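You operate a simulated robot arm through the tools that you are given. There is no shell and no other tool. Be economical: measure what you need, move in short steps, check, and stop when the job is done.

The job below is to be done with a simulated two-armed robot. You get a single attempt, and the scene is never put back.

JOB
Tip the jug's water over the lentils, lid the pot and carry it over with both hands.
Fine: none spilt, jug back, pot on the worktop by the spice rack. Set down upright: white jug.

It is judged by the outcome, as a careful person would: the job done as asked, and still so three seconds after it is handed in. It fails if anything else is knocked over, pushed out of place, dropped, spilled or broken. A push-on lid holds only when it is set on centred and level and pressed home; a screw cap is set on level and turned clockwise until tight.

ROBOT AND FRAMES
Two 7-joint arms with two-finger parallel grippers on one trunk, on a base that drives. Base frame: it is fixed to the floor where the robot stands at the start and does not move with it; the origin is under the middle of the robot, x ahead of it, y to its left, z up. Units: mm, rad, N and s.
The left shoulder is at the start at [60, 143, 832], the right one opposite. With the tool pointing down near the work surface each hand reaches from about 100 to 620 mm from the robot's upright axis, wherever it stands, measured 20 degrees to its own side. Places, roughly: orange lid (18x18x6 cm) [900, 200, 900]; white jug (12x8x11 cm) [700, 0, 1000]; worktop by the spice rack [-700, -800, 900]. Payload 1.57 kg a hand.
Tool frame (each hand has its own): the origin (TCP) lies between the finger pads and is the grasp point; the fingertips stand 30 mm ahead of it; z points along the fingers, y is the line along which they close. Largest opening 110 mm; finger width 24, thickness 12; the body of the gripper, 48 by 112 mm, starts 78 mm behind the TCP.
Orientation is told as [roll, pitch, yaw] about the base's x, y, z axes, in that order, counted from this pose: with the fingers straight down and closing along the base's y, the tool's x points along the base's -x, its y along +y and its z along -z.

CONTROLS
- The arms move only by the tool play_rows. It takes "left_steps", "right_steps" or both (then of equal length, played together; a hand with none holds still); each is a list that holds one entry, the list of rows, each a list of 7 numbers: the shift along the tool's x, y, z in mm, then the turn, a rotation vector about the tool's x, y, z in degrees, then the opening, from 0 (shut) to 1 (fully open). In form: [[[dx, dy, dz, ax, ay, az, grip], ...]]. A call has 1 to 12 rows; each row shifts and turns the commanded pose from where the row before left it, along the tool's axes as they then stand. Each row takes 0.2 s and may step no farther than 50 mm and 0.15 rad from the row before; otherwise, or with a gripper value out of range, the whole call is refused. Where a pose cannot be reached the arm comes as near as it can. A force on the tool above 40 N (or 10 N above the force at the start of the call, whichever is more), or a blocked arm, ends the call early, and 0.2 s more pass. Each finger travels about 45 mm/s and halts on what it meets, pressing with about 34 N; the grip force reading is that of the motor and also rises with nothing between the fingers. The clock runs only during rows and for 0.2 s after the last one: add rows that do not move to give the fingers time. The reply holds the time, the measured pose of the TCP, the force on the tool along the base axes, the opening and the grip force, in the units named above and with some noise, with the torque about the TCP (base axes, N m) and any sound that the robot's microphone picked up.
- Cameras (640 x 400 px; columns grow to the right, rows downward): "scene" is now at [20.5, -41.8, 1426.7]; the picture's right is [-0.63, -0.77, 0.00], its down [-0.68, 0.55, -0.49] and it looks along [0.38, -0.31, -0.87] (base axes); focal length 214 px, centre (320, 200). "left" rides on the left gripper at [70, -16, -141] in its tool frame; the picture's right is [0.23, 0.97, 0.00], its down [-0.86, 0.20, -0.48] and it looks along [-0.47, 0.11, 0.88] (tool axes); focal length 222 px, centre (320, 200). "right" rides on the right gripper at [70, 16, -141] in its tool frame; the picture's right is [-0.23, 0.97, 0.00], its down [-0.86, -0.20, -0.48] and it looks along [-0.47, -0.11, 0.88] (tool axes); focal length 222 px, centre (320, 200). There is no depth. A picture from a camera that has moved, and an enlarged one, comes with that camera's place and axes in the base frame and with its lens.
- get_image(camera): a new picture of that camera. It takes no simulated time.
- raise_lower(by): slides the trunk up (or, below 0, down) by that many mm; the arms and the scene camera ride with it, the base frame stays. It gives what a move gives, with no picture.
- roll_base(legs): drives the robot by 1 to 6 legs, each [ahead, left, turn to the left] in mm, mm and rad, along the robot's own axes; the way and the turn of a leg run together, so that a leg with both is an arc; at most 1500 mm and 3.142 rad a leg. The arms and the cameras ride along, it lands a little off, and it stops where it bumps. It gives what a move gives.
- aim_head(pan, tilt): turns the head with the scene camera to pan (to the left, within 1.501 rad either way) and tilt (down, from -0.506 to 1.204), counted from straight ahead of the robot. It gives what a move gives.
- close_up(camera, box): a new picture of the part [left, top, right, bottom] of that camera's present view, enlarged. It takes no simulated time.
- hand_in(): hands the job in; it is judged then, once.

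Go step by step. Nothing tells you exact positions but the pictures and the camera data: compare them with the known pose of the tool, close in by small moves and look again before you grip or let go. The budget is 120 turns and 88 pictures, counting those below and the enlarged ones. Unless the task says otherwise, let go and move clear before handing in, and close with one line.

The tools are called after "Request:" by a JSON object that holds its "name" and its "arguments". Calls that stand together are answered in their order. play_rows: Moves the arms, as the interface text tells. Its arguments: {"type":"object","properties":{"left_steps":{"type":"array","items":{"type":"array","items":{"type":"array","items":{"type":"number"}}}},"right_steps":{"type":"array","items":{"type":"array","items":{"type":"array","items":{"type":"number"}}}}},"required":[]} The other tools are called the same way: raise_lower (by) slides the trunk up or down; roll_base (legs) drives the base; aim_head (pan, tilt) turns the head that bears the scene camera; get_image (camera) takes a picture; close_up (camera, box) takes an enlarged picture of a part of a camera's view; hand_in () hands the job in.

At the start:

```text
t: 0.0
left_eef_pos: [473.1, 236.7, 999.3]
left_ee_rot: [0.0, -0.001, 0.0]
left_ft_force: [-0.7, 0.4, 0.7]
left_wrist_torque: [0.03, 0.0, -0.02]
left_gripper_width: 110.0
left_gripper_force: 0.0
right_eef_pos: [435.0, -151.2, 999.8]
right_ee_rot: [0.001, -0.001, 0.001]
right_ft_force: [-0.2, -0.5, -0.1]
right_wrist_torque: [0.01, 0.02, 0.02]
right_gripper_width: 110.1
right_gripper_force: 0.1
trunk travel left (down, up): [-431.0, 159.0]
robot x, y, heading: [0.9, 3.1, -0.004]
head pan, tilt: [-0.686, 1.063]
```

scene: 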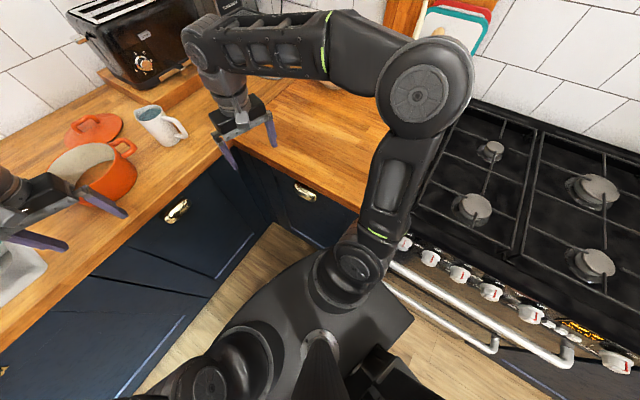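
right: 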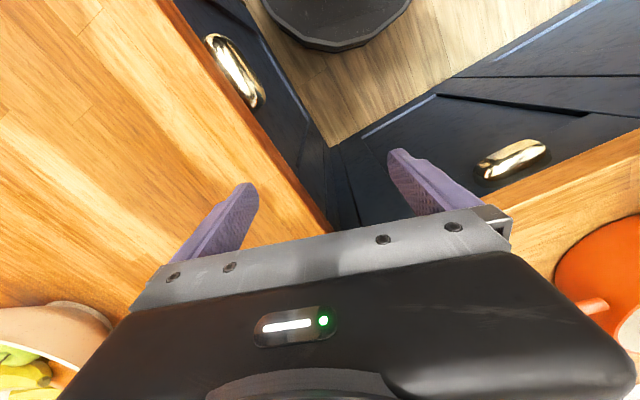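
left: 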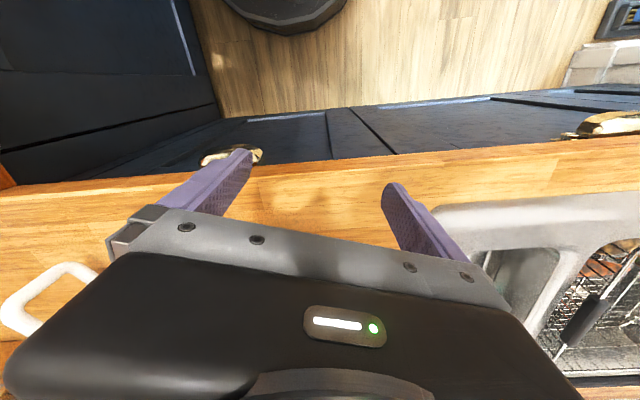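

I see the jug, the orange pot and its lid ahead on the counter, partly hidden by the arms. I'll point the head at them to measure.

Request:
{"name": "aim_head", "arguments": {"pan": 0.1, "tilt": 0.75}}

Request:
{"name": "get_image", "arguments": {"camera": "scene"}}

```text
t: 1.1
left_eef_pos: [473.8, 237.1, 999.5]
left_ee_rot: [0.001, 0.002, -0.001]
left_ft_force: [-0.7, 0.1, -0.3]
left_wrist_torque: [0.01, -0.01, -0.01]
left_gripper_width: 109.8
left_gripper_force: 0.1
right_eef_pos: [435.1, -152.7, 999.4]
right_ee_rot: [0.0, 0.0, 0.0]
right_ft_force: [0.0, -0.1, 0.3]
right_wrist_torque: [-0.02, -0.01, 0.0]
right_gripper_width: 110.2
right_gripper_force: 0.1
trunk travel left (down, up): [-431.0, 159.0]
robot x, y, heading: [-1.8, -0.2, 0.003]
head pan, tilt: [0.099, 0.75]
```

```text
84 pictures are left
camera scene: at [52.2, 8.0, 1450.0], right [0.1, -1.0, 0.0], down [-0.68, -0.07, -0.73], along [0.73, 0.07, -0.68], focal length 214 px, centre (320, 200)
```

scene: 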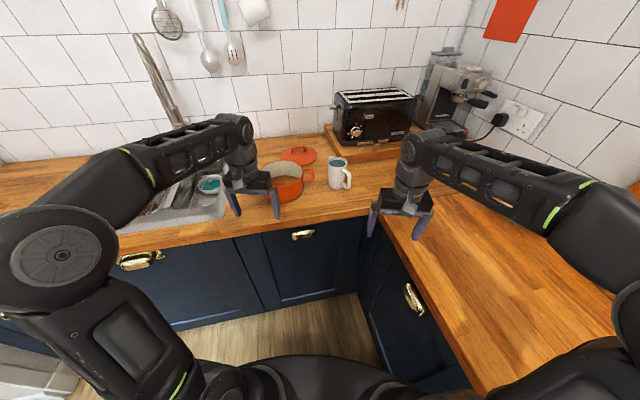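

The pot, lid and jug sit together on the front counter. I'll enlarge that part and also look back toward the destination.

Request:
{"name": "close_up", "arguments": {"camera": "scene", "box": [230, 130, 390, 230]}}

Request:
{"name": "aim_head", "arguments": {"pan": -1.5, "tilt": 0.5}}

Request:
{"name": "get_image", "arguments": {"camera": "scene"}}

```text
4.00 times, centred on (310, 180) of scene
camera zoom: at [52.2, 8.0, 1450.0], right [0.1, -1.0, 0.0], down [-0.68, -0.07, -0.73], along [0.73, 0.07, -0.68], focal length 858 px, centre (360, 280)
```

zoom: 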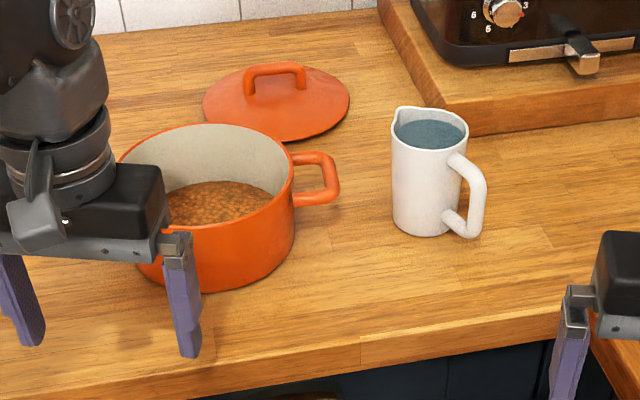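

```text
t: 2.8
left_eef_pos: [473.5, 237.5, 1000.9]
left_ee_rot: [0.001, 0.0, 0.0]
left_ft_force: [-0.2, 0.3, 0.2]
left_wrist_torque: [-0.02, 0.03, 0.02]
left_gripper_width: 110.1
left_gripper_force: 0.0
right_eef_pos: [435.1, -151.1, 1000.0]
right_ee_rot: [0.0, 0.001, 0.0]
right_ft_force: [-0.2, -0.2, -0.2]
right_wrist_torque: [0.01, -0.02, -0.03]
right_gripper_width: 109.9
right_gripper_force: 0.1
trunk travel left (down, up): [-431.0, 159.0]
robot x, y, heading: [-0.8, 0.3, 0.001]
head pan, tilt: [-1.499, 0.499]
```

```text
82 pictures are left
camera scene: at [-23.7, -90.9, 1472.0], right [-1.0, -0.07, 0.0], down [-0.03, 0.48, -0.88], along [0.06, -0.88, -0.48], focal length 214 px, centre (320, 200)
```

scene: 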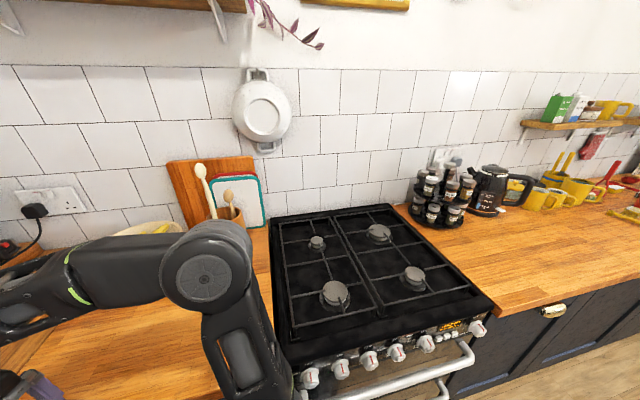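

The kitchen is rotated about +0.33 rad from the base frame. The pot is at about (656,203), the jug at (727,7) and the lid at (900,190). The goal counter, with its spice carousel, is beyond the stove. I'll raise the trunk and turn square to the counter.

Request:
{"name": "raise_lower", "arguments": {"by": 150}}

Request:
{"name": "roll_base", "arguments": {"legs": [[0, 0, 0.33], [150, 0, 0]]}}

Request:
{"name": "aim_head", "arguments": {"pan": 0.0, "tilt": 0.9}}

Request:
{"name": "get_image", "arguments": {"camera": "scene"}}

```text
t: 4.5
left_eef_pos: [472.8, 237.0, 1148.9]
left_ee_rot: [0.001, -0.002, -0.001]
left_ft_force: [0.1, 0.2, 0.2]
left_wrist_torque: [0.01, 0.01, 0.02]
left_gripper_width: 110.0
left_gripper_force: 0.0
right_eef_pos: [434.8, -151.6, 1150.4]
right_ee_rot: [0.0, 0.0, 0.0]
right_ft_force: [0.8, 0.2, 0.4]
right_wrist_torque: [-0.02, 0.01, 0.01]
right_gripper_width: 110.0
right_gripper_force: 0.1
trunk travel left (down, up): [-581.0, 9.0]
robot x, y, heading: [-2.7, 2.7, -0.003]
head pan, tilt: [-1.499, 0.499]
```

```text
t: 6.9
left_eef_pos: [518.2, 425.2, 1148.0]
left_ee_rot: [0.0, 0.001, 0.326]
left_ft_force: [-0.5, 1.0, -0.3]
left_wrist_torque: [0.0, 0.03, 0.0]
left_gripper_width: 109.8
left_gripper_force: 0.0
right_eef_pos: [607.3, 44.0, 1148.8]
right_ee_rot: [0.0, 0.002, 0.326]
right_ft_force: [1.0, -0.2, -0.1]
right_wrist_torque: [-0.01, 0.05, 0.04]
right_gripper_width: 110.1
right_gripper_force: 0.1
trunk travel left (down, up): [-581.0, 9.0]
robot x, y, heading: [145.0, 51.9, 0.326]
head pan, tilt: [-1.499, 0.499]
```

```text
t: 8.5
left_eef_pos: [517.7, 423.0, 1150.0]
left_ee_rot: [0.001, -0.001, 0.325]
left_ft_force: [0.3, 1.0, 1.0]
left_wrist_torque: [0.01, 0.01, 0.02]
left_gripper_width: 110.1
left_gripper_force: 0.0
right_eef_pos: [605.9, 43.7, 1149.1]
right_ee_rot: [0.0, 0.001, 0.324]
right_ft_force: [-0.3, 0.8, 0.2]
right_wrist_torque: [0.0, -0.02, 0.0]
right_gripper_width: 110.0
right_gripper_force: 0.1
trunk travel left (down, up): [-581.0, 9.0]
robot x, y, heading: [148.1, 50.9, 0.327]
head pan, tilt: [0.0, 0.901]
```

```text
81 pictures are left
camera scene: at [187.2, 62.7, 1588.2], right [0.32, -0.95, 0.0], down [-0.74, -0.25, -0.62], along [0.59, 0.2, -0.78], focal length 214 px, centre (320, 200)
```

scene: 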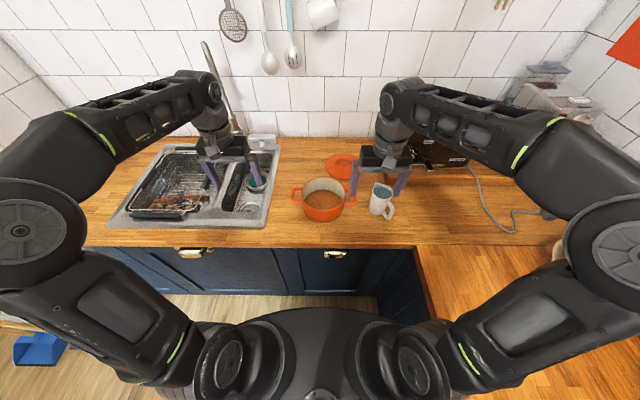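

I'm now square to the counter. I'll enlarge the pot and jug to get the spout and handle direction.

Request:
{"name": "close_up", "arguments": {"camera": "scene", "box": [270, 140, 430, 240]}}

Request:
{"name": "get_image", "arguments": {"camera": "right"}}

```text
4.00 times, centred on (350, 190) of scene
camera zoom: at [187.2, 62.7, 1588.2], right [0.32, -0.95, 0.0], down [-0.74, -0.25, -0.62], along [0.59, 0.2, -0.78], focal length 858 px, centre (200, 240)
```

zoom: 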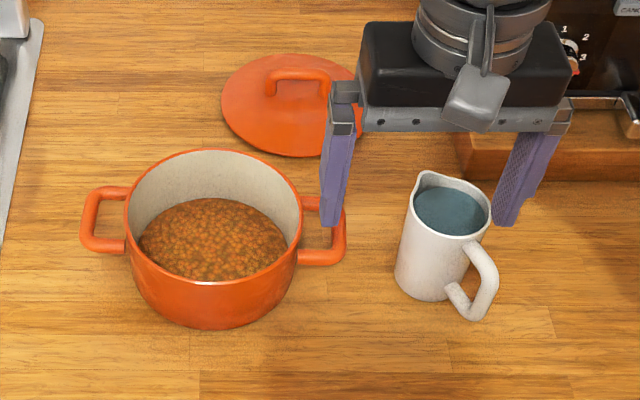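

```text
79 pictures are left
camera right: at [534.5, 35.8, 1291.1], right [-0.1, 1.0, 0.0], down [0.87, 0.08, 0.48], along [0.48, 0.05, -0.88], focal length 222 px, centre (320, 200)
```

right: 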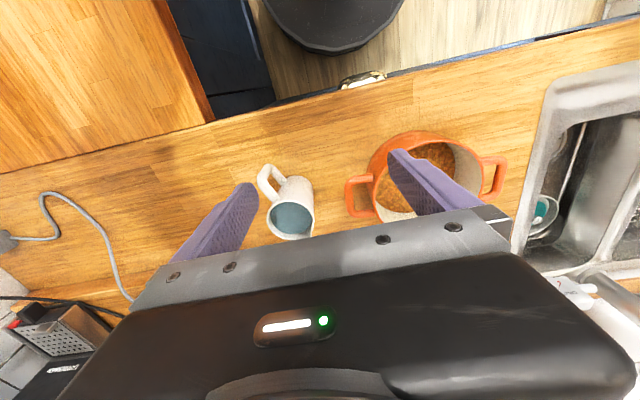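

Jug axis is at about (715,11), rim z≈1020, spout ~37° left of my forward. The pot centre is at about (673,215), rim z≈985, with handles left and right. I'll orient the right hand horizontal behind the jug's handle, at a safe height.

Request:
{"name": "play_rows", "arguments": {"right_steps": [[[10, -41, 0, 0, 0, 0, 1], [10, -41, 0, 0, 0, 0, 1], [10, -41, 0, 0, 0, 0, 1], [8, -40, 0, 0, 0, 0, 1], [0, 0, 0, 0, 0, -7.4, 1], [0, 0, 0, 0, 0, -7.4, 1], [0, 0, 0, 0, 0, -7.4, 1], [0, 0, 0, 0, 0, -7.4, 1], [0, 0, 0, 0, 0, -7.4, 1]]]}}

Request:
{"name": "play_rows", "arguments": {"right_steps": [[[0, 0, 0, 0, -8.5, 0, 1], [0, 0, 0, 0, -8.5, 0, 1], [0, 0, 0, 0, -8.5, 0, 1], [0, 0, 0, 0, -8.5, 0, 1], [0, 0, 0, 0, -8.5, 0, 1], [0, 0, 0, 0, -8.5, 0, 1], [0, 0, 0, 0, -8.5, 0, 1], [0, 0, 0, 0, -8.5, 0, 1], [0, 0, 0, 0, -8.5, 0, 1], [0, 0, 0, 0, -6.5, 0, 1]]]}}

Request:
{"name": "get_image", "arguments": {"camera": "scene"}}

Request:
{"name": "get_image", "arguments": {"camera": "right"}}

```text
t: 10.5
left_eef_pos: [517.4, 425.0, 1150.7]
left_ee_rot: [0.0, -0.001, 0.325]
left_ft_force: [-0.9, -0.2, 0.7]
left_wrist_torque: [0.0, 0.02, 0.02]
left_gripper_width: 110.2
left_gripper_force: 0.0
right_eef_pos: [623.4, -123.7, 1150.4]
right_ee_rot: [-0.001, 0.0, 0.975]
right_ft_force: [-0.4, 0.1, -0.2]
right_wrist_torque: [-0.03, 0.03, -0.02]
right_gripper_width: 110.0
right_gripper_force: 0.0
trunk travel left (down, up): [-581.0, 9.0]
robot x, y, heading: [147.8, 51.5, 0.327]
head pan, tilt: [0.0, 0.901]
```

```text
t: 12.7
left_eef_pos: [517.3, 423.2, 1149.0]
left_ee_rot: [0.001, -0.001, 0.324]
left_ft_force: [0.1, 0.0, -0.4]
left_wrist_torque: [-0.04, -0.02, 0.0]
left_gripper_width: 110.2
left_gripper_force: 0.0
right_eef_pos: [621.1, -124.3, 1148.3]
right_ee_rot: [0.002, -1.451, 0.97]
right_ft_force: [0.3, -0.1, -0.4]
right_wrist_torque: [0.0, 0.0, -0.01]
right_gripper_width: 110.3
right_gripper_force: 0.0
trunk travel left (down, up): [-581.0, 9.0]
robot x, y, heading: [145.6, 49.8, 0.325]
head pan, tilt: [0.0, 0.901]
```

```text
78 pictures are left
camera scene: at [187.2, 62.2, 1588.2], right [0.32, -0.95, 0.0], down [-0.74, -0.25, -0.62], along [0.59, 0.2, -0.78], focal length 214 px, centre (320, 200)
```

scene: 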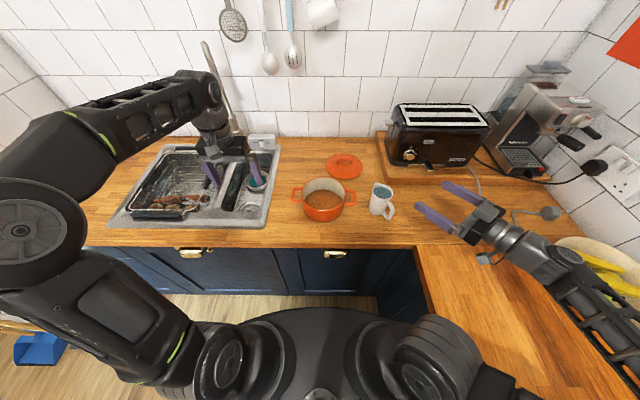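

```text
77 pictures are left
camera right: at [524.4, -237.4, 1096.5], right [-0.79, 0.57, 0.23], down [-0.05, -0.42, 0.91], along [0.61, 0.7, 0.36], focal length 222 px, centre (320, 200)
```

right: 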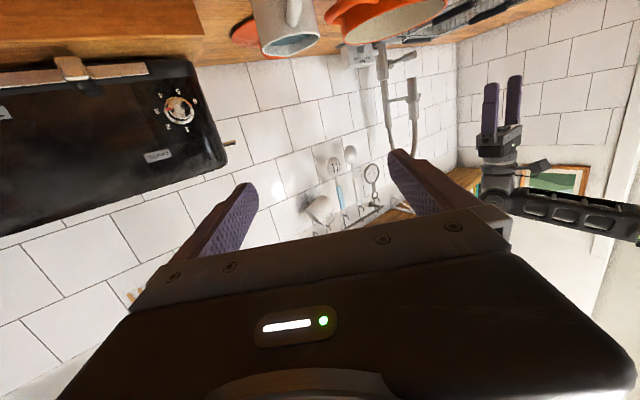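

The hand's camera mount would sit too low if the tool were horizontal, so I'll pitch it back to about 20° below level. I'll also pull the left hand back, then drive a little closer.

Request:
{"name": "play_rows", "arguments": {"right_steps": [[[0, 0, 0, 0, 6.5, 0, 1], [0, 0, 0, 0, 6.6, 0, 1], [0, 0, 0, 0, 0, 0, 1], [0, 0, 0, 0, 0, 0, 1]]], "left_steps": [[[40, 0, 0, 0, 0, 0, 1], [40, 0, 0, 0, 0, 0, 1], [40, 10, 0, 0, 0, 0, 1], [10, 10, 0, 0, 0, 0, 1]]]}}

Request:
{"name": "roll_base", "arguments": {"legs": [[90, 0, 0]]}}

Request:
{"name": "get_image", "arguments": {"camera": "scene"}}

Request:
{"name": "close_up", "arguments": {"camera": "scene", "box": [280, 180, 440, 280]}}

```text
t: 13.7
left_eef_pos: [386.1, 401.1, 1149.4]
left_ee_rot: [0.0, 0.003, 0.325]
left_ft_force: [-0.3, 0.6, 0.0]
left_wrist_torque: [-0.01, 0.01, -0.01]
left_gripper_width: 109.9
left_gripper_force: 0.1
right_eef_pos: [622.3, -121.9, 1148.1]
right_ee_rot: [0.001, -1.217, 0.971]
right_ft_force: [0.2, 0.7, 0.3]
right_wrist_torque: [0.0, 0.02, -0.02]
right_gripper_width: 110.4
right_gripper_force: 0.1
trunk travel left (down, up): [-581.0, 9.0]
robot x, y, heading: [143.6, 49.2, 0.323]
head pan, tilt: [0.0, 0.901]
```

```text
t: 14.8
left_eef_pos: [473.5, 429.6, 1149.0]
left_ee_rot: [-0.001, 0.002, 0.328]
left_ft_force: [1.1, -0.4, -0.2]
left_wrist_torque: [0.01, 0.04, 0.01]
left_gripper_width: 110.1
left_gripper_force: 0.0
right_eef_pos: [709.6, -93.6, 1147.8]
right_ee_rot: [0.003, -1.219, 0.969]
right_ft_force: [0.5, 0.6, 0.8]
right_wrist_torque: [-0.04, -0.01, -0.02]
right_gripper_width: 110.1
right_gripper_force: 0.0
trunk travel left (down, up): [-581.0, 9.0]
robot x, y, heading: [230.8, 77.9, 0.325]
head pan, tilt: [0.0, 0.901]
```

```text
76 pictures are left
camera scene: at [275.1, 92.3, 1588.1], right [0.32, -0.95, 0.0], down [-0.74, -0.25, -0.62], along [0.59, 0.2, -0.78], focal length 214 px, centre (320, 200)
```

scene: 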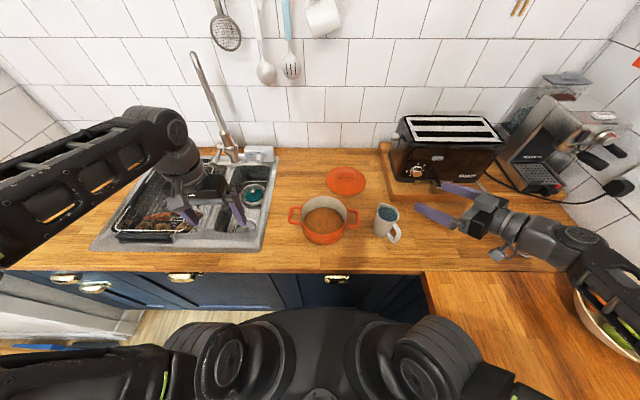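

```text
4.00 times, centred on (360, 230) of scene
camera zoom: at [275.1, 92.3, 1588.1], right [0.32, -0.95, 0.0], down [-0.74, -0.25, -0.62], along [0.59, 0.2, -0.78], focal length 858 px, centre (160, 80)
```

zoom: 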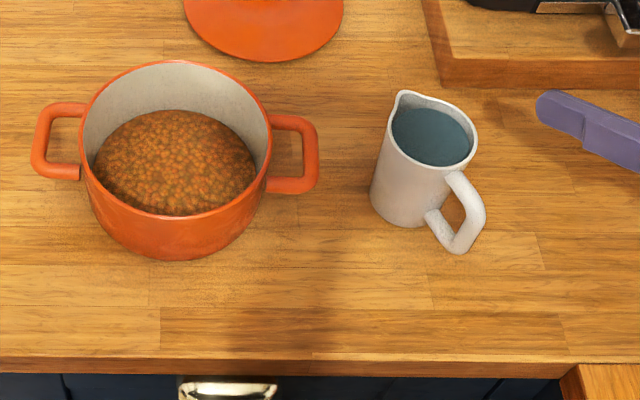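

The jug axis refines to about (720,10). I'll back the right hand off and line it up behind the handle, then check the forearm against the fruit bowl on the right.

Request:
{"name": "play_rows", "arguments": {"right_steps": [[[10, 16, -27, 0, 0, 0, 1], [10, 16, -27, 0, 0, 0, 1], [9, 17, -26, 0, 0, 0, 1], [0, 0, 0, 0, 0, 0, 1]]]}}

Request:
{"name": "aim_head", "arguments": {"pan": -0.7, "tilt": 0.9}}

Request:
{"name": "get_image", "arguments": {"camera": "scene"}}

```text
t: 15.8
left_eef_pos: [472.5, 428.4, 1148.7]
left_ee_rot: [-0.001, 0.0, 0.327]
left_ft_force: [0.2, 0.7, -0.5]
left_wrist_torque: [0.01, 0.01, 0.0]
left_gripper_width: 110.0
left_gripper_force: 0.0
right_eef_pos: [620.1, -133.7, 1150.7]
right_ee_rot: [0.002, -1.22, 0.97]
right_ft_force: [0.4, -0.2, -0.2]
right_wrist_torque: [0.01, 0.02, 0.06]
right_gripper_width: 109.9
right_gripper_force: 0.0
trunk travel left (down, up): [-581.0, 9.0]
robot x, y, heading: [228.2, 77.4, 0.328]
head pan, tilt: [0.0, 0.901]
```

```text
t: 16.9
left_eef_pos: [472.1, 428.5, 1150.3]
left_ee_rot: [0.001, -0.001, 0.326]
left_ft_force: [0.6, 0.6, -0.2]
left_wrist_torque: [0.01, -0.02, 0.01]
left_gripper_width: 110.2
left_gripper_force: 0.0
right_eef_pos: [618.5, -133.8, 1148.9]
right_ee_rot: [0.0, -1.22, 0.97]
right_ft_force: [-1.1, 0.0, 0.1]
right_wrist_torque: [0.01, 0.01, 0.01]
right_gripper_width: 110.1
right_gripper_force: 0.0
trunk travel left (down, up): [-581.0, 9.0]
robot x, y, heading: [231.4, 78.2, 0.326]
head pan, tilt: [-0.7, 0.901]
```

```text
74 pictures are left
camera scene: at [272.0, 40.1, 1588.2], right [-0.36, -0.93, 0.0], down [-0.73, 0.29, -0.62], along [0.58, -0.23, -0.78], focal length 214 px, centre (320, 200)
```

scene: 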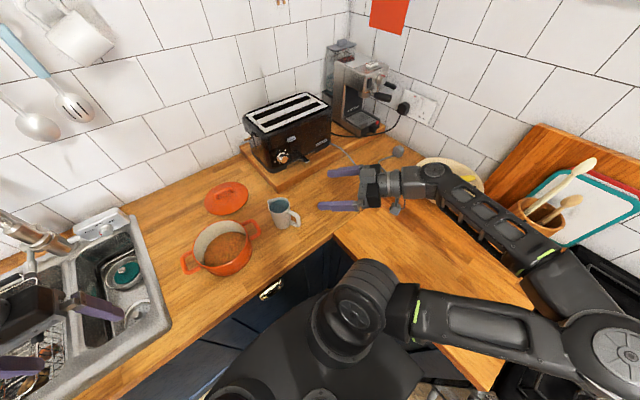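

The elbow is near the utensil crock, so I won't lower the hand out here. I'll go forward while high, then descend straight down over the jug with the fingers straddling it.

Request:
{"name": "play_rows", "arguments": {"right_steps": [[[-11.7, -0.5, 31.9, 0, 0, 0, 1], [-11.7, -0.5, 31.9, 0, 0, 0, 1], [-11.7, -0.5, 31.9, 0, 0, 0, 1], [-11.7, -0.5, 31.9, 0, 0, 0, 1], [-11.7, -0.5, 31.9, 0, 0, 0, 1], [0, 0, 0, 0, 0, 0, 1]]]}}

Request:
{"name": "get_image", "arguments": {"camera": "scene"}}

Request:
{"name": "get_image", "arguments": {"camera": "right"}}

```text
t: 18.3
left_eef_pos: [471.9, 428.2, 1149.3]
left_ee_rot: [0.0, 0.0, 0.326]
left_ft_force: [-0.1, 0.4, -0.6]
left_wrist_torque: [-0.02, -0.05, 0.02]
left_gripper_width: 110.1
left_gripper_force: 0.0
right_eef_pos: [717.7, 2.9, 1149.0]
right_ee_rot: [-0.001, -1.221, 0.97]
right_ft_force: [0.7, -1.0, -0.6]
right_wrist_torque: [-0.01, 0.01, -0.01]
right_gripper_width: 110.0
right_gripper_force: 0.1
trunk travel left (down, up): [-581.0, 9.0]
robot x, y, heading: [229.4, 77.7, 0.325]
head pan, tilt: [-0.7, 0.901]
```

```text
73 pictures are left
camera scene: at [271.3, 39.7, 1588.2], right [-0.37, -0.93, 0.0], down [-0.73, 0.29, -0.62], along [0.58, -0.23, -0.78], focal length 214 px, centre (320, 200)
```

scene: 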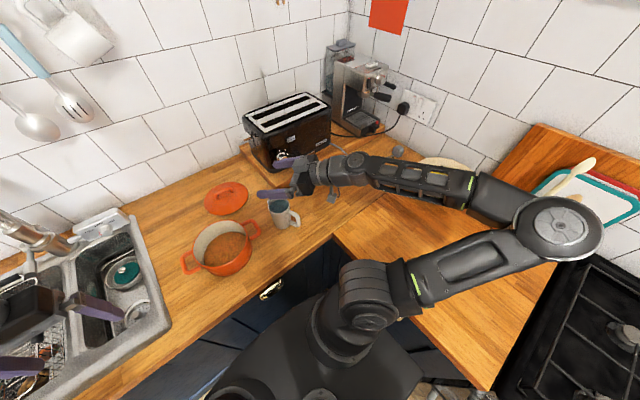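

```text
72 pictures are left
camera right: at [615.4, -117.2, 1131.2], right [-0.76, 0.61, 0.21], down [0.08, -0.24, 0.97], along [0.65, 0.75, 0.14], focal length 222 px, centre (320, 200)
```

right: 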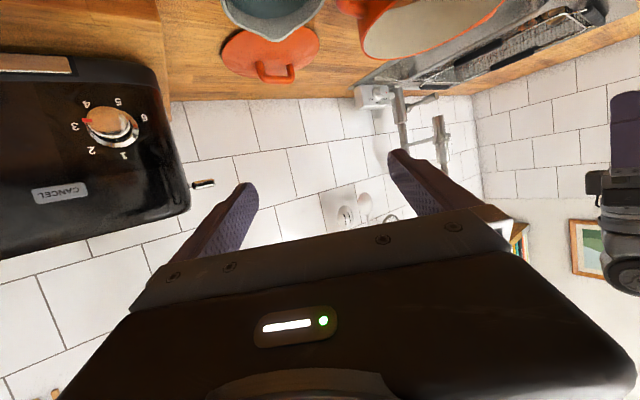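

The elbow is high and clear. The wrist view shows the spout centred in line with the hand, with the jug about 5 mm to the right. I'll go down part way and look.

Request:
{"name": "play_rows", "arguments": {"right_steps": [[[28, -2, 10.3, 0, 0, 0, 1], [28, -2, 10.3, 0, 0, 0, 1], [28, -1, 10.3, 0, 0, 0, 1], [0, 0, 0, 0, 0, 0, 1]]]}}

Request:
{"name": "aim_head", "arguments": {"pan": -0.2, "tilt": 0.9}}

Request:
{"name": "close_up", "arguments": {"camera": "scene", "box": [240, 160, 400, 260]}}

Request:
{"name": "get_image", "arguments": {"camera": "right"}}

```text
t: 19.3
left_eef_pos: [471.2, 429.8, 1148.5]
left_ee_rot: [0.0, 0.002, 0.326]
left_ft_force: [0.0, 0.1, -0.6]
left_wrist_torque: [0.01, 0.0, -0.02]
left_gripper_width: 109.9
left_gripper_force: 0.1
right_eef_pos: [723.5, 2.7, 1059.4]
right_ee_rot: [0.001, -1.219, 0.972]
right_ft_force: [-0.4, -0.3, -0.7]
right_wrist_torque: [0.0, -0.03, 0.0]
right_gripper_width: 109.6
right_gripper_force: 0.0
trunk travel left (down, up): [-581.0, 9.0]
robot x, y, heading: [227.1, 80.0, 0.326]
head pan, tilt: [-0.7, 0.901]
```

```text
t: 20.2
left_eef_pos: [472.2, 427.9, 1149.9]
left_ee_rot: [-0.002, 0.002, 0.326]
left_ft_force: [-0.7, 0.5, 0.0]
left_wrist_torque: [0.01, 0.0, 0.05]
left_gripper_width: 109.9
left_gripper_force: 0.0
right_eef_pos: [723.2, 2.5, 1059.4]
right_ee_rot: [0.001, -1.22, 0.971]
right_ft_force: [0.5, -0.4, -0.5]
right_wrist_torque: [0.0, 0.0, -0.01]
right_gripper_width: 109.9
right_gripper_force: 0.0
trunk travel left (down, up): [-581.0, 9.0]
robot x, y, heading: [226.7, 81.5, 0.323]
head pan, tilt: [-0.201, 0.901]
```

```text
4.00 times, centred on (320, 210) of scene
camera zoom: at [276.7, 76.9, 1588.2], right [0.12, -0.99, 0.0], down [-0.78, -0.1, -0.62], along [0.62, 0.08, -0.78], focal length 858 px, centre (320, 160)
```

zoom: 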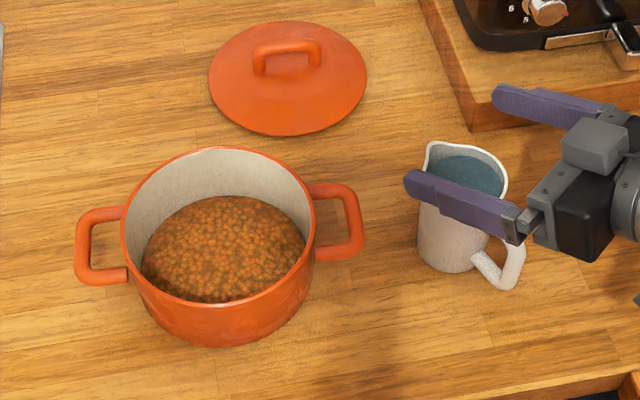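

```text
70 pictures are left
camera right: at [622.1, -118.8, 1042.1], right [-0.76, 0.61, 0.21], down [0.08, -0.24, 0.97], along [0.65, 0.75, 0.14], focal length 222 px, centre (320, 200)
```

right: 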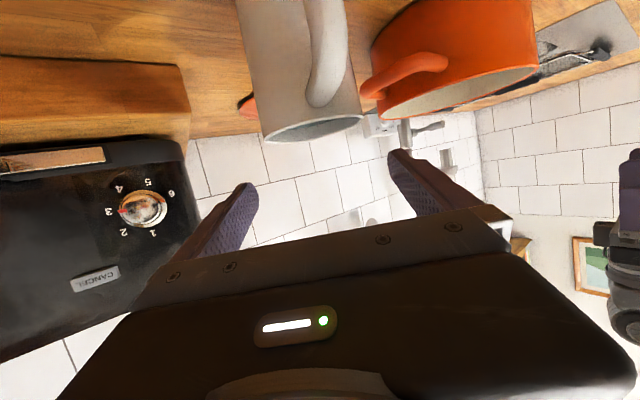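

The jug sits between the fingers, about 5 mm right of centre. I'll correct that, finish the descent to z≈985 and look before closing.

Request:
{"name": "play_rows", "arguments": {"right_steps": [[[23.2, -2.5, 8.5, 0, 0, 0, 1], [23.2, -2.5, 8.5, 0, 0, 0, 1], [23.2, 0, 8.5, 0, 0, 0, 1], [0, 0, 0, 0, 0, 0, 1]]]}}

Request:
{"name": "close_up", "arguments": {"camera": "scene", "box": [280, 170, 440, 270]}}

Request:
{"name": "get_image", "arguments": {"camera": "right"}}

```text
t: 21.2
left_eef_pos: [471.8, 429.3, 1149.0]
left_ee_rot: [0.001, 0.0, 0.327]
left_ft_force: [0.0, 0.6, -0.8]
left_wrist_torque: [-0.02, -0.01, 0.03]
left_gripper_width: 109.9
left_gripper_force: 0.1
right_eef_pos: [727.5, -1.3, 986.1]
right_ee_rot: [-0.001, -1.218, 0.974]
right_ft_force: [-0.5, -0.3, 1.1]
right_wrist_torque: [0.01, -0.02, -0.03]
right_gripper_width: 110.1
right_gripper_force: 0.1
trunk travel left (down, up): [-581.0, 9.0]
robot x, y, heading: [230.3, 76.5, 0.325]
head pan, tilt: [-0.201, 0.901]
```

```text
4.00 times, centred on (360, 220) of scene
camera zoom: at [276.5, 77.2, 1588.2], right [0.12, -0.99, 0.0], down [-0.78, -0.1, -0.62], along [0.62, 0.08, -0.78], focal length 858 px, centre (160, 120)
```

zoom: 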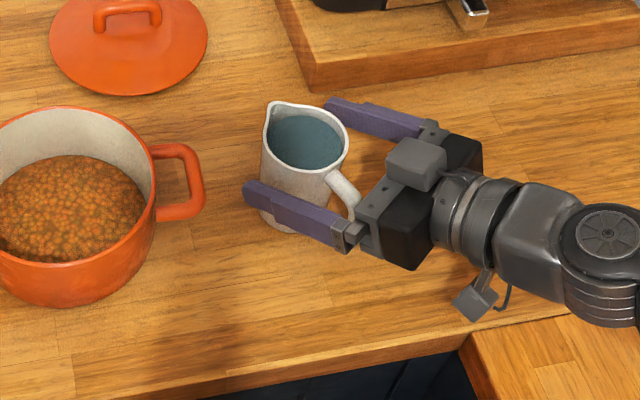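

```text
68 pictures are left
camera right: at [624.8, -122.3, 969.6], right [-0.76, 0.61, 0.21], down [0.08, -0.24, 0.97], along [0.65, 0.75, 0.14], focal length 222 px, centre (320, 200)
```

right: 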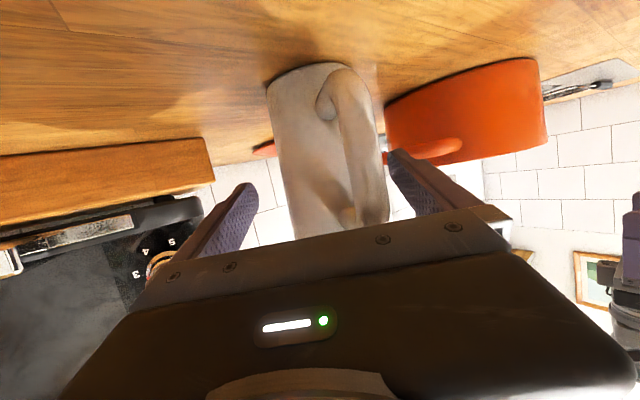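

The jug looks about 8 mm left of the finger centre and yawed a little to the right of my tool. I'll trim both before closing so the fingers don't shove it.

Request:
{"name": "play_rows", "arguments": {"right_steps": [[[0, 4, 0, 0, 0, 0, 1], [0, 4, 0, 0, 0, 0, 1], [0, 0, 0, 5.6, 0, 2.1, 1], [0, 0, 0, 5.6, 0, 2.1, 1], [0, 0, 0, 0, 0, 0, 1]]]}}

Request:
{"name": "get_image", "arguments": {"camera": "right"}}

Request:
{"name": "close_up", "arguments": {"camera": "scene", "box": [320, 180, 400, 230]}}

```text
t: 22.4
left_eef_pos: [471.6, 429.0, 1149.3]
left_ee_rot: [0.0, 0.001, 0.327]
left_ft_force: [-0.5, 0.5, -0.2]
left_wrist_torque: [0.0, 0.01, -0.01]
left_gripper_width: 110.1
left_gripper_force: 0.0
right_eef_pos: [748.5, -8.1, 976.0]
right_ee_rot: [0.007, -1.219, 0.756]
right_ft_force: [-0.3, 0.5, -0.4]
right_wrist_torque: [-0.01, 0.01, -0.02]
right_gripper_width: 109.6
right_gripper_force: 0.0
right hand out of reach, approached as far as the arm can: row 3, 4
trunk travel left (down, up): [-581.0, 9.0]
robot x, y, heading: [232.5, 77.6, 0.325]
head pan, tilt: [-0.201, 0.901]
```

```text
67 pictures are left
camera right: at [624.0, -104.9, 960.0], right [-0.62, 0.76, 0.22], down [0.03, -0.25, 0.97], along [0.79, 0.6, 0.14], focal length 222 px, centre (320, 200)
```

right: 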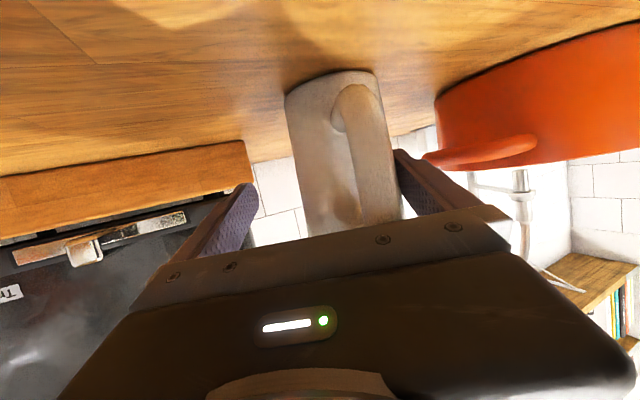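

```text
8.00 times, centred on (360, 205) of scene
camera zoom: at [276.5, 77.0, 1588.1], right [0.12, -0.99, 0.0], down [-0.78, -0.1, -0.62], along [0.62, 0.08, -0.78], focal length 1716 px, centre (0, 160)
```

zoom: 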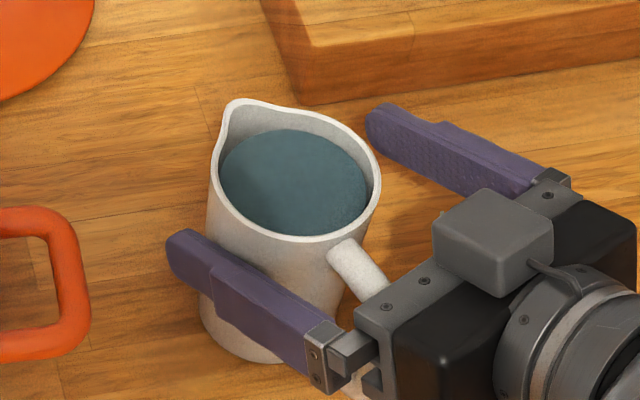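

That small yaw is beyond the arm's reach here, so I'll undo it and grasp at the earlier yaw.

Request:
{"name": "play_rows", "arguments": {"right_steps": [[[0, 0, 0, -5.6, 0, -2.1, 1], [0, 0, 0, -5.6, 0, -2.1, 1], [0, 0, 0, 0, 0, 0, 1], [0, 0, 0, 0, 0, 0, 1]]]}}

Request:
{"name": "get_image", "arguments": {"camera": "right"}}

Request:
{"name": "close_up", "arguments": {"camera": "scene", "box": [320, 180, 400, 230]}}

```text
t: 23.4
left_eef_pos: [472.4, 428.2, 1149.0]
left_ee_rot: [0.002, 0.001, 0.326]
left_ft_force: [-0.6, -0.3, -0.1]
left_wrist_torque: [0.01, 0.01, 0.01]
left_gripper_width: 110.0
left_gripper_force: 0.1
right_eef_pos: [749.7, -8.9, 977.2]
right_ee_rot: [-0.001, -1.221, 0.972]
right_ft_force: [0.4, -0.3, 0.4]
right_wrist_torque: [-0.02, 0.0, -0.01]
right_gripper_width: 110.1
right_gripper_force: 0.1
trunk travel left (down, up): [-581.0, 9.0]
robot x, y, heading: [229.9, 80.1, 0.323]
head pan, tilt: [-0.201, 0.901]
```

```text
65 pictures are left
camera right: at [647.8, -129.4, 959.8], right [-0.76, 0.61, 0.21], down [0.08, -0.24, 0.97], along [0.65, 0.75, 0.14], focal length 222 px, centre (320, 200)
```

right: 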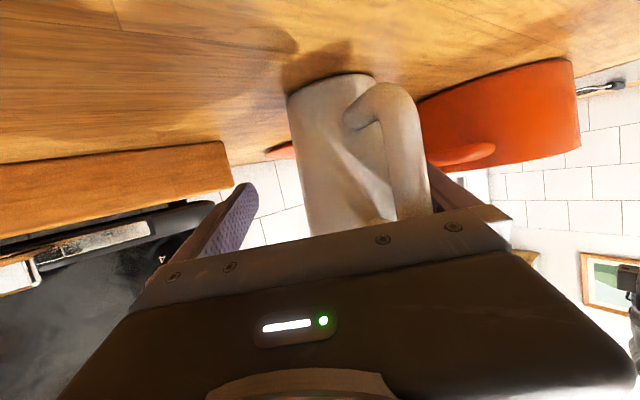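

```text
8.00 times, centred on (360, 205) of scene
camera zoom: at [276.8, 76.9, 1588.1], right [0.12, -0.99, 0.0], down [-0.78, -0.1, -0.62], along [0.62, 0.08, -0.78], focal length 1716 px, centre (0, 160)
```

zoom: 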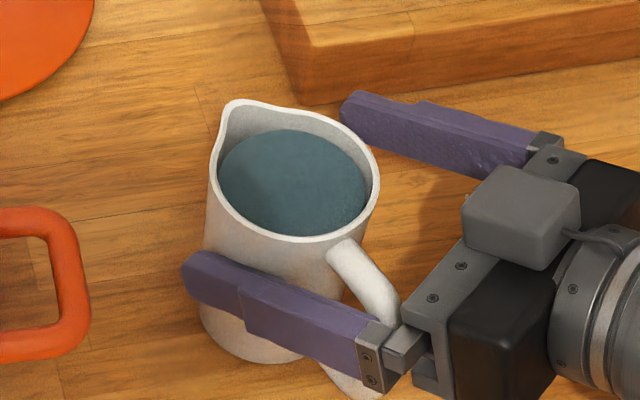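

The clipped move nudged the jug about 10 mm forward, upright and with nothing spilt, and its left side is now near the left finger. I'll move the hand left about 22 mm to centre it.

Request:
{"name": "play_rows", "arguments": {"right_steps": [[[0, 8, 0, 0, 0, 0, 1], [-4, 7, -1.5, 0, 0, 0, 1], [-3.5, 7, -1.3, 0, 0, 0, 1], [0, 0, 0, 0, 0, 0, 1]]]}}

Request:
{"name": "get_image", "arguments": {"camera": "right"}}

Request:
{"name": "close_up", "arguments": {"camera": "scene", "box": [320, 180, 400, 230]}}

```text
t: 24.4
left_eef_pos: [471.5, 428.4, 1149.9]
left_ee_rot: [0.0, -0.001, 0.327]
left_ft_force: [-0.4, 0.5, 1.1]
left_wrist_torque: [-0.03, -0.01, 0.03]
left_gripper_width: 109.9
left_gripper_force: 0.1
right_eef_pos: [729.9, 2.9, 986.0]
right_ee_rot: [0.0, -1.219, 0.972]
right_ft_force: [-0.9, 1.1, 0.1]
right_wrist_torque: [0.0, -0.03, 0.01]
right_gripper_width: 110.0
right_gripper_force: 0.0
trunk travel left (down, up): [-581.0, 9.0]
robot x, y, heading: [228.4, 75.5, 0.331]
head pan, tilt: [-0.201, 0.901]
```

```text
63 pictures are left
camera right: at [629.3, -117.6, 968.5], right [-0.76, 0.61, 0.21], down [0.08, -0.24, 0.97], along [0.65, 0.75, 0.14], focal length 222 px, centre (320, 200)
```

right: 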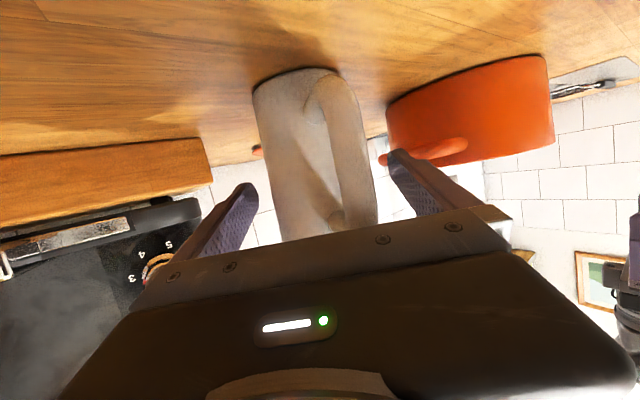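

```text
8.00 times, centred on (360, 205) of scene
camera zoom: at [276.7, 76.9, 1588.2], right [0.12, -0.99, 0.0], down [-0.78, -0.1, -0.62], along [0.62, 0.08, -0.78], focal length 1716 px, centre (0, 160)
```

zoom: 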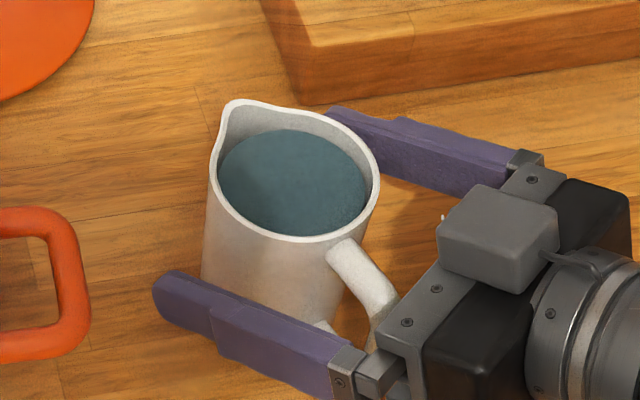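

The left edge now sits where a centred jug should, so I'll close the fingers.

Request:
{"name": "play_rows", "arguments": {"right_steps": [[[0, 0, 0, 0, 0, 0, 0.7], [0, 0, 0, 0, 0, 0, 0.7], [0, 0, 0, 0, 0, 0, 0.6], [0, 0, 0, 0, 0, 0, 0.5], [0, 0, 0, 0, 0, 0, 0.3], [0, 0, 0, 0, 0, 0, 0.3], [0, 0, 0, 0, 0, 0, 0.2]]]}}

Request:
{"name": "close_up", "arguments": {"camera": "scene", "box": [320, 180, 400, 230]}}

```text
t: 26.1
left_eef_pos: [471.4, 427.9, 1149.0]
left_ee_rot: [0.0, -0.001, 0.326]
left_ft_force: [0.0, -0.4, -0.7]
left_wrist_torque: [-0.03, 0.02, -0.02]
left_gripper_width: 110.2
left_gripper_force: 0.0
right_eef_pos: [730.1, 3.3, 985.1]
right_ee_rot: [0.002, -1.219, 0.97]
right_ft_force: [-0.5, -1.2, -0.6]
right_wrist_torque: [0.01, 0.03, -0.01]
right_gripper_width: 65.4
right_gripper_force: 34.4
trunk travel left (down, up): [-581.0, 9.0]
robot x, y, heading: [226.1, 77.8, 0.323]
head pan, tilt: [-0.201, 0.901]
```

```text
8.00 times, centred on (360, 205) of scene
camera zoom: at [276.6, 77.0, 1588.1], right [0.12, -0.99, 0.0], down [-0.78, -0.1, -0.62], along [0.62, 0.08, -0.78], focal length 1716 px, centre (0, 160)
```

zoom: 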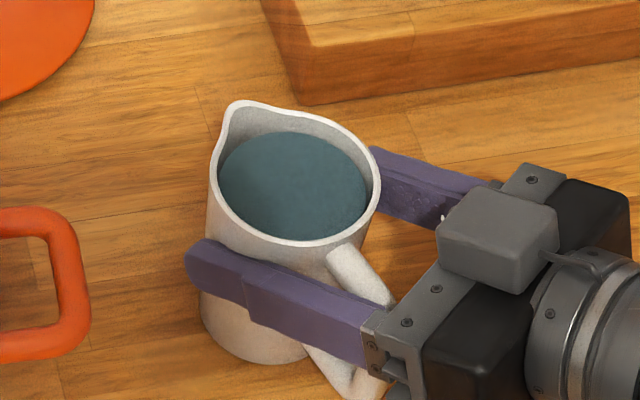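

The jug is held (65 mm). I'll lift it gently straight up by 100 mm.

Request:
{"name": "play_rows", "arguments": {"right_steps": [[[-4, 0, -1.5, 0, 0, 0, 0.2], [-10, 0, -3.7, 0, 0, 0, 0.2], [-14, 0, -5.1, 0, 0, 0, 0.2], [-14, 0, -5.1, 0, 0, 0, 0.2], [-14, 0, -5.1, 0, 0, 0, 0.2], [-14, 0, -5.1, 0, 0, 0, 0.2], [-14, 0, -5.1, 0, 0, 0, 0.2], [-7, 0, -2.6, 0, 0, 0, 0.2], [-3, 0, -1.1, 0, 0, 0, 0.2], [0, 0, 0, 0, 0, 0, 0.2]]]}}

Request:
{"name": "play_rows", "arguments": {"right_steps": [[[0, 0, 0, -2.8, 0, -1.03, 0.2], [0, 0, 0, -5.63, 0, -2.07, 0.2], [0, 0, 0, -5.63, 0, -2.07, 0.2], [0, 0, 0, -5.63, 0, -2.07, 0.2], [0, 0, 0, -2.8, 0, -1.03, 0.2], [0, 0, 0, 0, 0, 0, 0.2]]]}}

Request:
{"name": "get_image", "arguments": {"camera": "scene"}}

```text
t: 28.2
left_eef_pos: [471.3, 429.1, 1149.2]
left_ee_rot: [-0.001, -0.001, 0.326]
left_ft_force: [0.3, 0.7, 0.0]
left_wrist_torque: [0.0, 0.01, 0.01]
left_gripper_width: 110.0
left_gripper_force: 0.0
right_eef_pos: [729.9, 3.3, 1084.3]
right_ee_rot: [0.002, -1.221, 0.97]
right_ft_force: [-0.1, -0.8, -3.8]
right_wrist_torque: [0.0, -0.02, 0.01]
right_gripper_width: 65.2
right_gripper_force: 34.5
trunk travel left (down, up): [-581.0, 9.0]
robot x, y, heading: [228.2, 76.3, 0.324]
head pan, tilt: [-0.201, 0.901]
```

```text
t: 29.6
left_eef_pos: [472.9, 428.0, 1150.2]
left_ee_rot: [0.0, 0.0, 0.327]
left_ft_force: [0.6, 0.8, -0.8]
left_wrist_torque: [0.02, 0.02, 0.0]
left_gripper_width: 109.9
left_gripper_force: 0.1
right_eef_pos: [731.6, 3.6, 1083.8]
right_ee_rot: [0.001, -1.22, 1.391]
right_ft_force: [-0.3, 0.5, -2.9]
right_wrist_torque: [0.05, -0.03, 0.01]
right_gripper_width: 65.0
right_gripper_force: 34.4
trunk travel left (down, up): [-581.0, 9.0]
robot x, y, heading: [229.8, 78.7, 0.329]
head pan, tilt: [-0.201, 0.901]
```

```text
60 pictures are left
camera scene: at [276.8, 77.0, 1588.1], right [0.12, -0.99, 0.0], down [-0.78, -0.1, -0.62], along [0.62, 0.08, -0.78], focal length 214 px, centre (320, 200)
```

scene: 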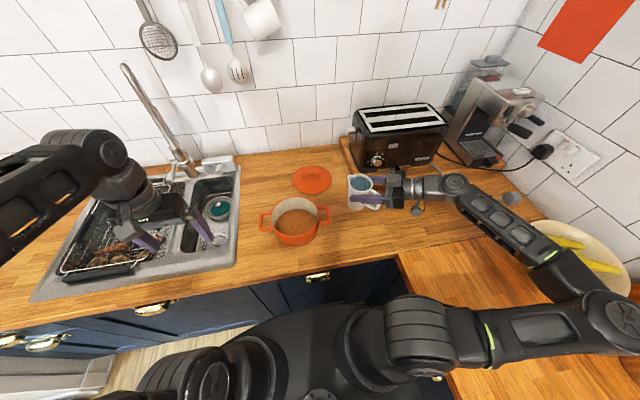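

The jug is lifted and yawed without spilling. Next I'll carry it level so the spout is over the pot.

Request:
{"name": "play_rows", "arguments": {"right_steps": [[[-1.5, 4, 4, 0, 0, 0, 0.2], [-3, 8, 8, 0, 0, 0, 0.2], [-4.3, 12, 11.7, 0, 0, 0, 0.2], [-4.7, 13, 12.5, 0, 0, 0, 0.2], [-4.7, 13, 12.5, 0, 0, 0, 0.2], [-4.7, 13, 12.5, 0, 0, 0, 0.2], [-4.7, 13, 12.5, 0, 0, 0, 0.2], [-4.7, 13, 12.5, 0, 0, 0, 0.2], [-4.3, 12, 11.7, 0, 0, 0, 0.2], [-3.5, 10, 9.8, 0, 0, 0, 0.2], [-1.7, 6, 5.3, 0, 0, 0, 0.2], [0, 0, 0, 0, 0, 0, 0.2]]]}}

Request:
{"name": "aim_head", "arguments": {"pan": 0.0, "tilt": 0.9}}

Request:
{"name": "close_up", "arguments": {"camera": "scene", "box": [270, 160, 430, 260]}}

```text
t: 32.2
left_eef_pos: [471.6, 427.8, 1148.1]
left_ee_rot: [0.0, 0.0, 0.326]
left_ft_force: [0.6, -0.5, -1.0]
left_wrist_torque: [0.01, -0.02, -0.01]
left_gripper_width: 109.8
left_gripper_force: 0.0
right_eef_pos: [644.0, 143.6, 1085.1]
right_ee_rot: [0.002, -1.22, 1.389]
right_ft_force: [-0.5, -1.3, -2.5]
right_wrist_torque: [0.0, -0.03, 0.0]
right_gripper_width: 65.2
right_gripper_force: 34.0
right hand out of reach, approached as far as the arm can: row 11
trunk travel left (down, up): [-581.0, 9.0]
robot x, y, heading: [231.6, 76.0, 0.327]
head pan, tilt: [-0.201, 0.901]
```

```text
t: 33.0
left_eef_pos: [472.0, 429.2, 1149.6]
left_ee_rot: [0.0, 0.0, 0.327]
left_ft_force: [-0.7, -0.2, -0.3]
left_wrist_torque: [-0.02, -0.03, 0.0]
left_gripper_width: 110.1
left_gripper_force: 0.0
right_eef_pos: [645.2, 145.0, 1087.2]
right_ee_rot: [-0.001, -1.221, 1.392]
right_ft_force: [-0.2, -0.2, -2.6]
right_wrist_torque: [0.01, -0.01, -0.05]
right_gripper_width: 65.3
right_gripper_force: 34.0
trunk travel left (down, up): [-581.0, 9.0]
robot x, y, heading: [233.5, 77.2, 0.329]
head pan, tilt: [0.0, 0.901]
```

```text
4.00 times, centred on (350, 210) of scene
camera zoom: at [273.5, 91.7, 1588.1], right [0.32, -0.95, 0.0], down [-0.74, -0.25, -0.62], along [0.59, 0.2, -0.78], focal length 858 px, centre (200, 160)
```

zoom: 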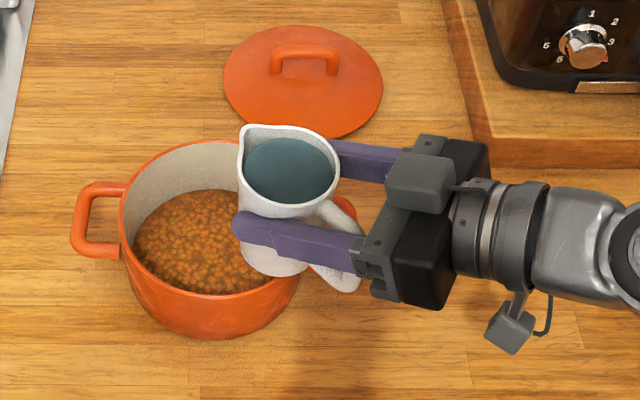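

The spout is over the pot, about 25 mm short of centre. I'll begin tilting slowly and check that the arm can follow.

Request:
{"name": "play_rows", "arguments": {"right_steps": [[[0, 0, 0, -0.41, 3.8, 1.12, 0.2], [0, 0, 0, -0.41, 3.8, 1.12, 0.2], [0, 0, 0, -0.41, 3.8, 1.12, 0.2], [0, 0, 0, 0, 0, 0, 0.2]]]}}

Request:
{"name": "close_up", "arguments": {"camera": "scene", "box": [270, 160, 430, 260]}}

```text
t: 34.0
left_eef_pos: [472.5, 427.7, 1149.5]
left_ee_rot: [0.0, 0.0, 0.326]
left_ft_force: [-0.4, -0.1, -0.8]
left_wrist_torque: [0.0, -0.02, -0.01]
left_gripper_width: 110.0
left_gripper_force: 0.0
right_eef_pos: [643.5, 143.6, 1085.4]
right_ee_rot: [0.119, -1.018, 1.283]
right_ft_force: [-0.4, -0.6, -2.7]
right_wrist_torque: [0.02, -0.02, 0.0]
right_gripper_width: 65.2
right_gripper_force: 33.6
trunk travel left (down, up): [-581.0, 9.0]
robot x, y, heading: [230.0, 74.1, 0.326]
head pan, tilt: [0.0, 0.901]
```

```text
4.00 times, centred on (350, 210) of scene
camera zoom: at [273.6, 91.4, 1588.1], right [0.32, -0.95, 0.0], down [-0.74, -0.25, -0.62], along [0.59, 0.2, -0.78], focal length 858 px, centre (200, 160)
```

zoom: 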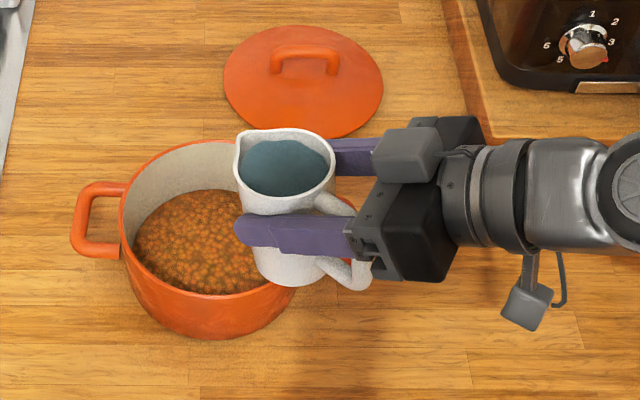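

The tilt follows well and the water moves toward the spout. I'll continue slowly to about 40°.

Request:
{"name": "play_rows", "arguments": {"right_steps": [[[0, 0, 0, -0.41, 3.8, 1.12, 0.2], [0, 0, 0, -0.41, 3.8, 1.12, 0.2], [0, 0, 0, -0.41, 3.8, 1.12, 0.2], [0, 0, 0, -0.41, 3.8, 1.12, 0.2], [0, 0, 0, 0, 0, 0, 0.2], [0, 0, 0, -0.41, 3.8, 1.12, 0.2], [0, 0, 0, 0, 0, 0, 0.2], [0, 0, 0, -0.41, 3.8, 1.12, 0.2], [0, 0, 0, 0, 0, 0, 0.2], [0, 0, 0, -0.41, 3.8, 1.12, 0.2]]]}}

Request:
{"name": "close_up", "arguments": {"camera": "scene", "box": [270, 160, 430, 260]}}

```text
t: 36.2
left_eef_pos: [471.8, 431.0, 1148.7]
left_ee_rot: [-0.002, 0.001, 0.326]
left_ft_force: [0.7, 0.1, -0.7]
left_wrist_torque: [-0.03, 0.0, -0.01]
left_gripper_width: 109.9
left_gripper_force: 0.0
right_eef_pos: [643.5, 144.9, 1085.3]
right_ee_rot: [0.224, -0.536, 1.205]
right_ft_force: [0.7, 0.5, -3.0]
right_wrist_torque: [-0.02, -0.05, 0.03]
right_gripper_width: 65.2
right_gripper_force: 33.4
trunk travel left (down, up): [-581.0, 9.0]
robot x, y, heading: [230.6, 78.8, 0.328]
head pan, tilt: [0.0, 0.901]
```

```text
4.00 times, centred on (350, 210) of scene
camera zoom: at [273.2, 93.6, 1588.1], right [0.32, -0.95, 0.0], down [-0.74, -0.25, -0.62], along [0.59, 0.2, -0.78], focal length 858 px, centre (200, 160)
```

zoom: 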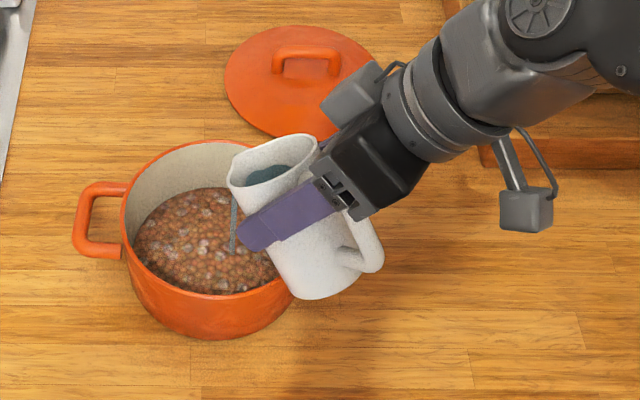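

Water is pouring cleanly into the pot. I'll keep tilting gradually.

Request:
{"name": "play_rows", "arguments": {"right_steps": [[[0, 0, 0, 0, 0, 0, 0.2], [0, 0, 0, 0, 0, 0, 0.2], [0, 0, 0, -0.41, 3.8, 1.12, 0.2], [0, 0, 0, 0, 0, 0, 0.2], [0, 0, 0, -0.41, 3.8, 1.12, 0.2], [0, 0, 0, 0, 0, 0, 0.2], [0, 0, 0, -0.41, 3.8, 1.12, 0.2], [0, 0, 0, 0, 0, 0, 0.2], [0, 0, 0, -0.41, 3.8, 1.12, 0.2], [0, 0, 0, 0, 0, 0, 0.2], [0, 0, 0, -0.41, 3.8, 1.12, 0.2], [0, 0, 0, 0, 0, 0, 0.2]]]}}

Request:
{"name": "close_up", "arguments": {"camera": "scene", "box": [270, 160, 430, 260]}}

```text
t: 38.8
left_eef_pos: [471.3, 428.5, 1149.3]
left_ee_rot: [0.0, -0.001, 0.327]
left_ft_force: [0.0, 0.4, 1.0]
left_wrist_torque: [0.02, 0.02, 0.01]
left_gripper_width: 110.2
left_gripper_force: 0.1
right_eef_pos: [642.0, 143.4, 1085.8]
right_ee_rot: [0.268, -0.192, 1.191]
right_ft_force: [0.3, 0.4, -1.9]
right_wrist_torque: [0.09, -0.06, -0.01]
right_gripper_width: 64.9
right_gripper_force: 34.6
trunk travel left (down, up): [-581.0, 9.0]
robot x, y, heading: [229.1, 74.1, 0.332]
head pan, tilt: [0.0, 0.901]
```

```text
4.00 times, centred on (350, 210) of scene
camera zoom: at [273.2, 91.0, 1588.2], right [0.32, -0.95, 0.0], down [-0.74, -0.25, -0.62], along [0.59, 0.2, -0.78], focal length 858 px, centre (200, 160)
```

zoom: 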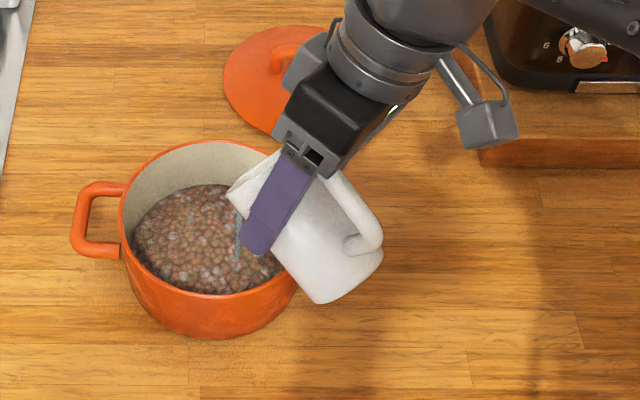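

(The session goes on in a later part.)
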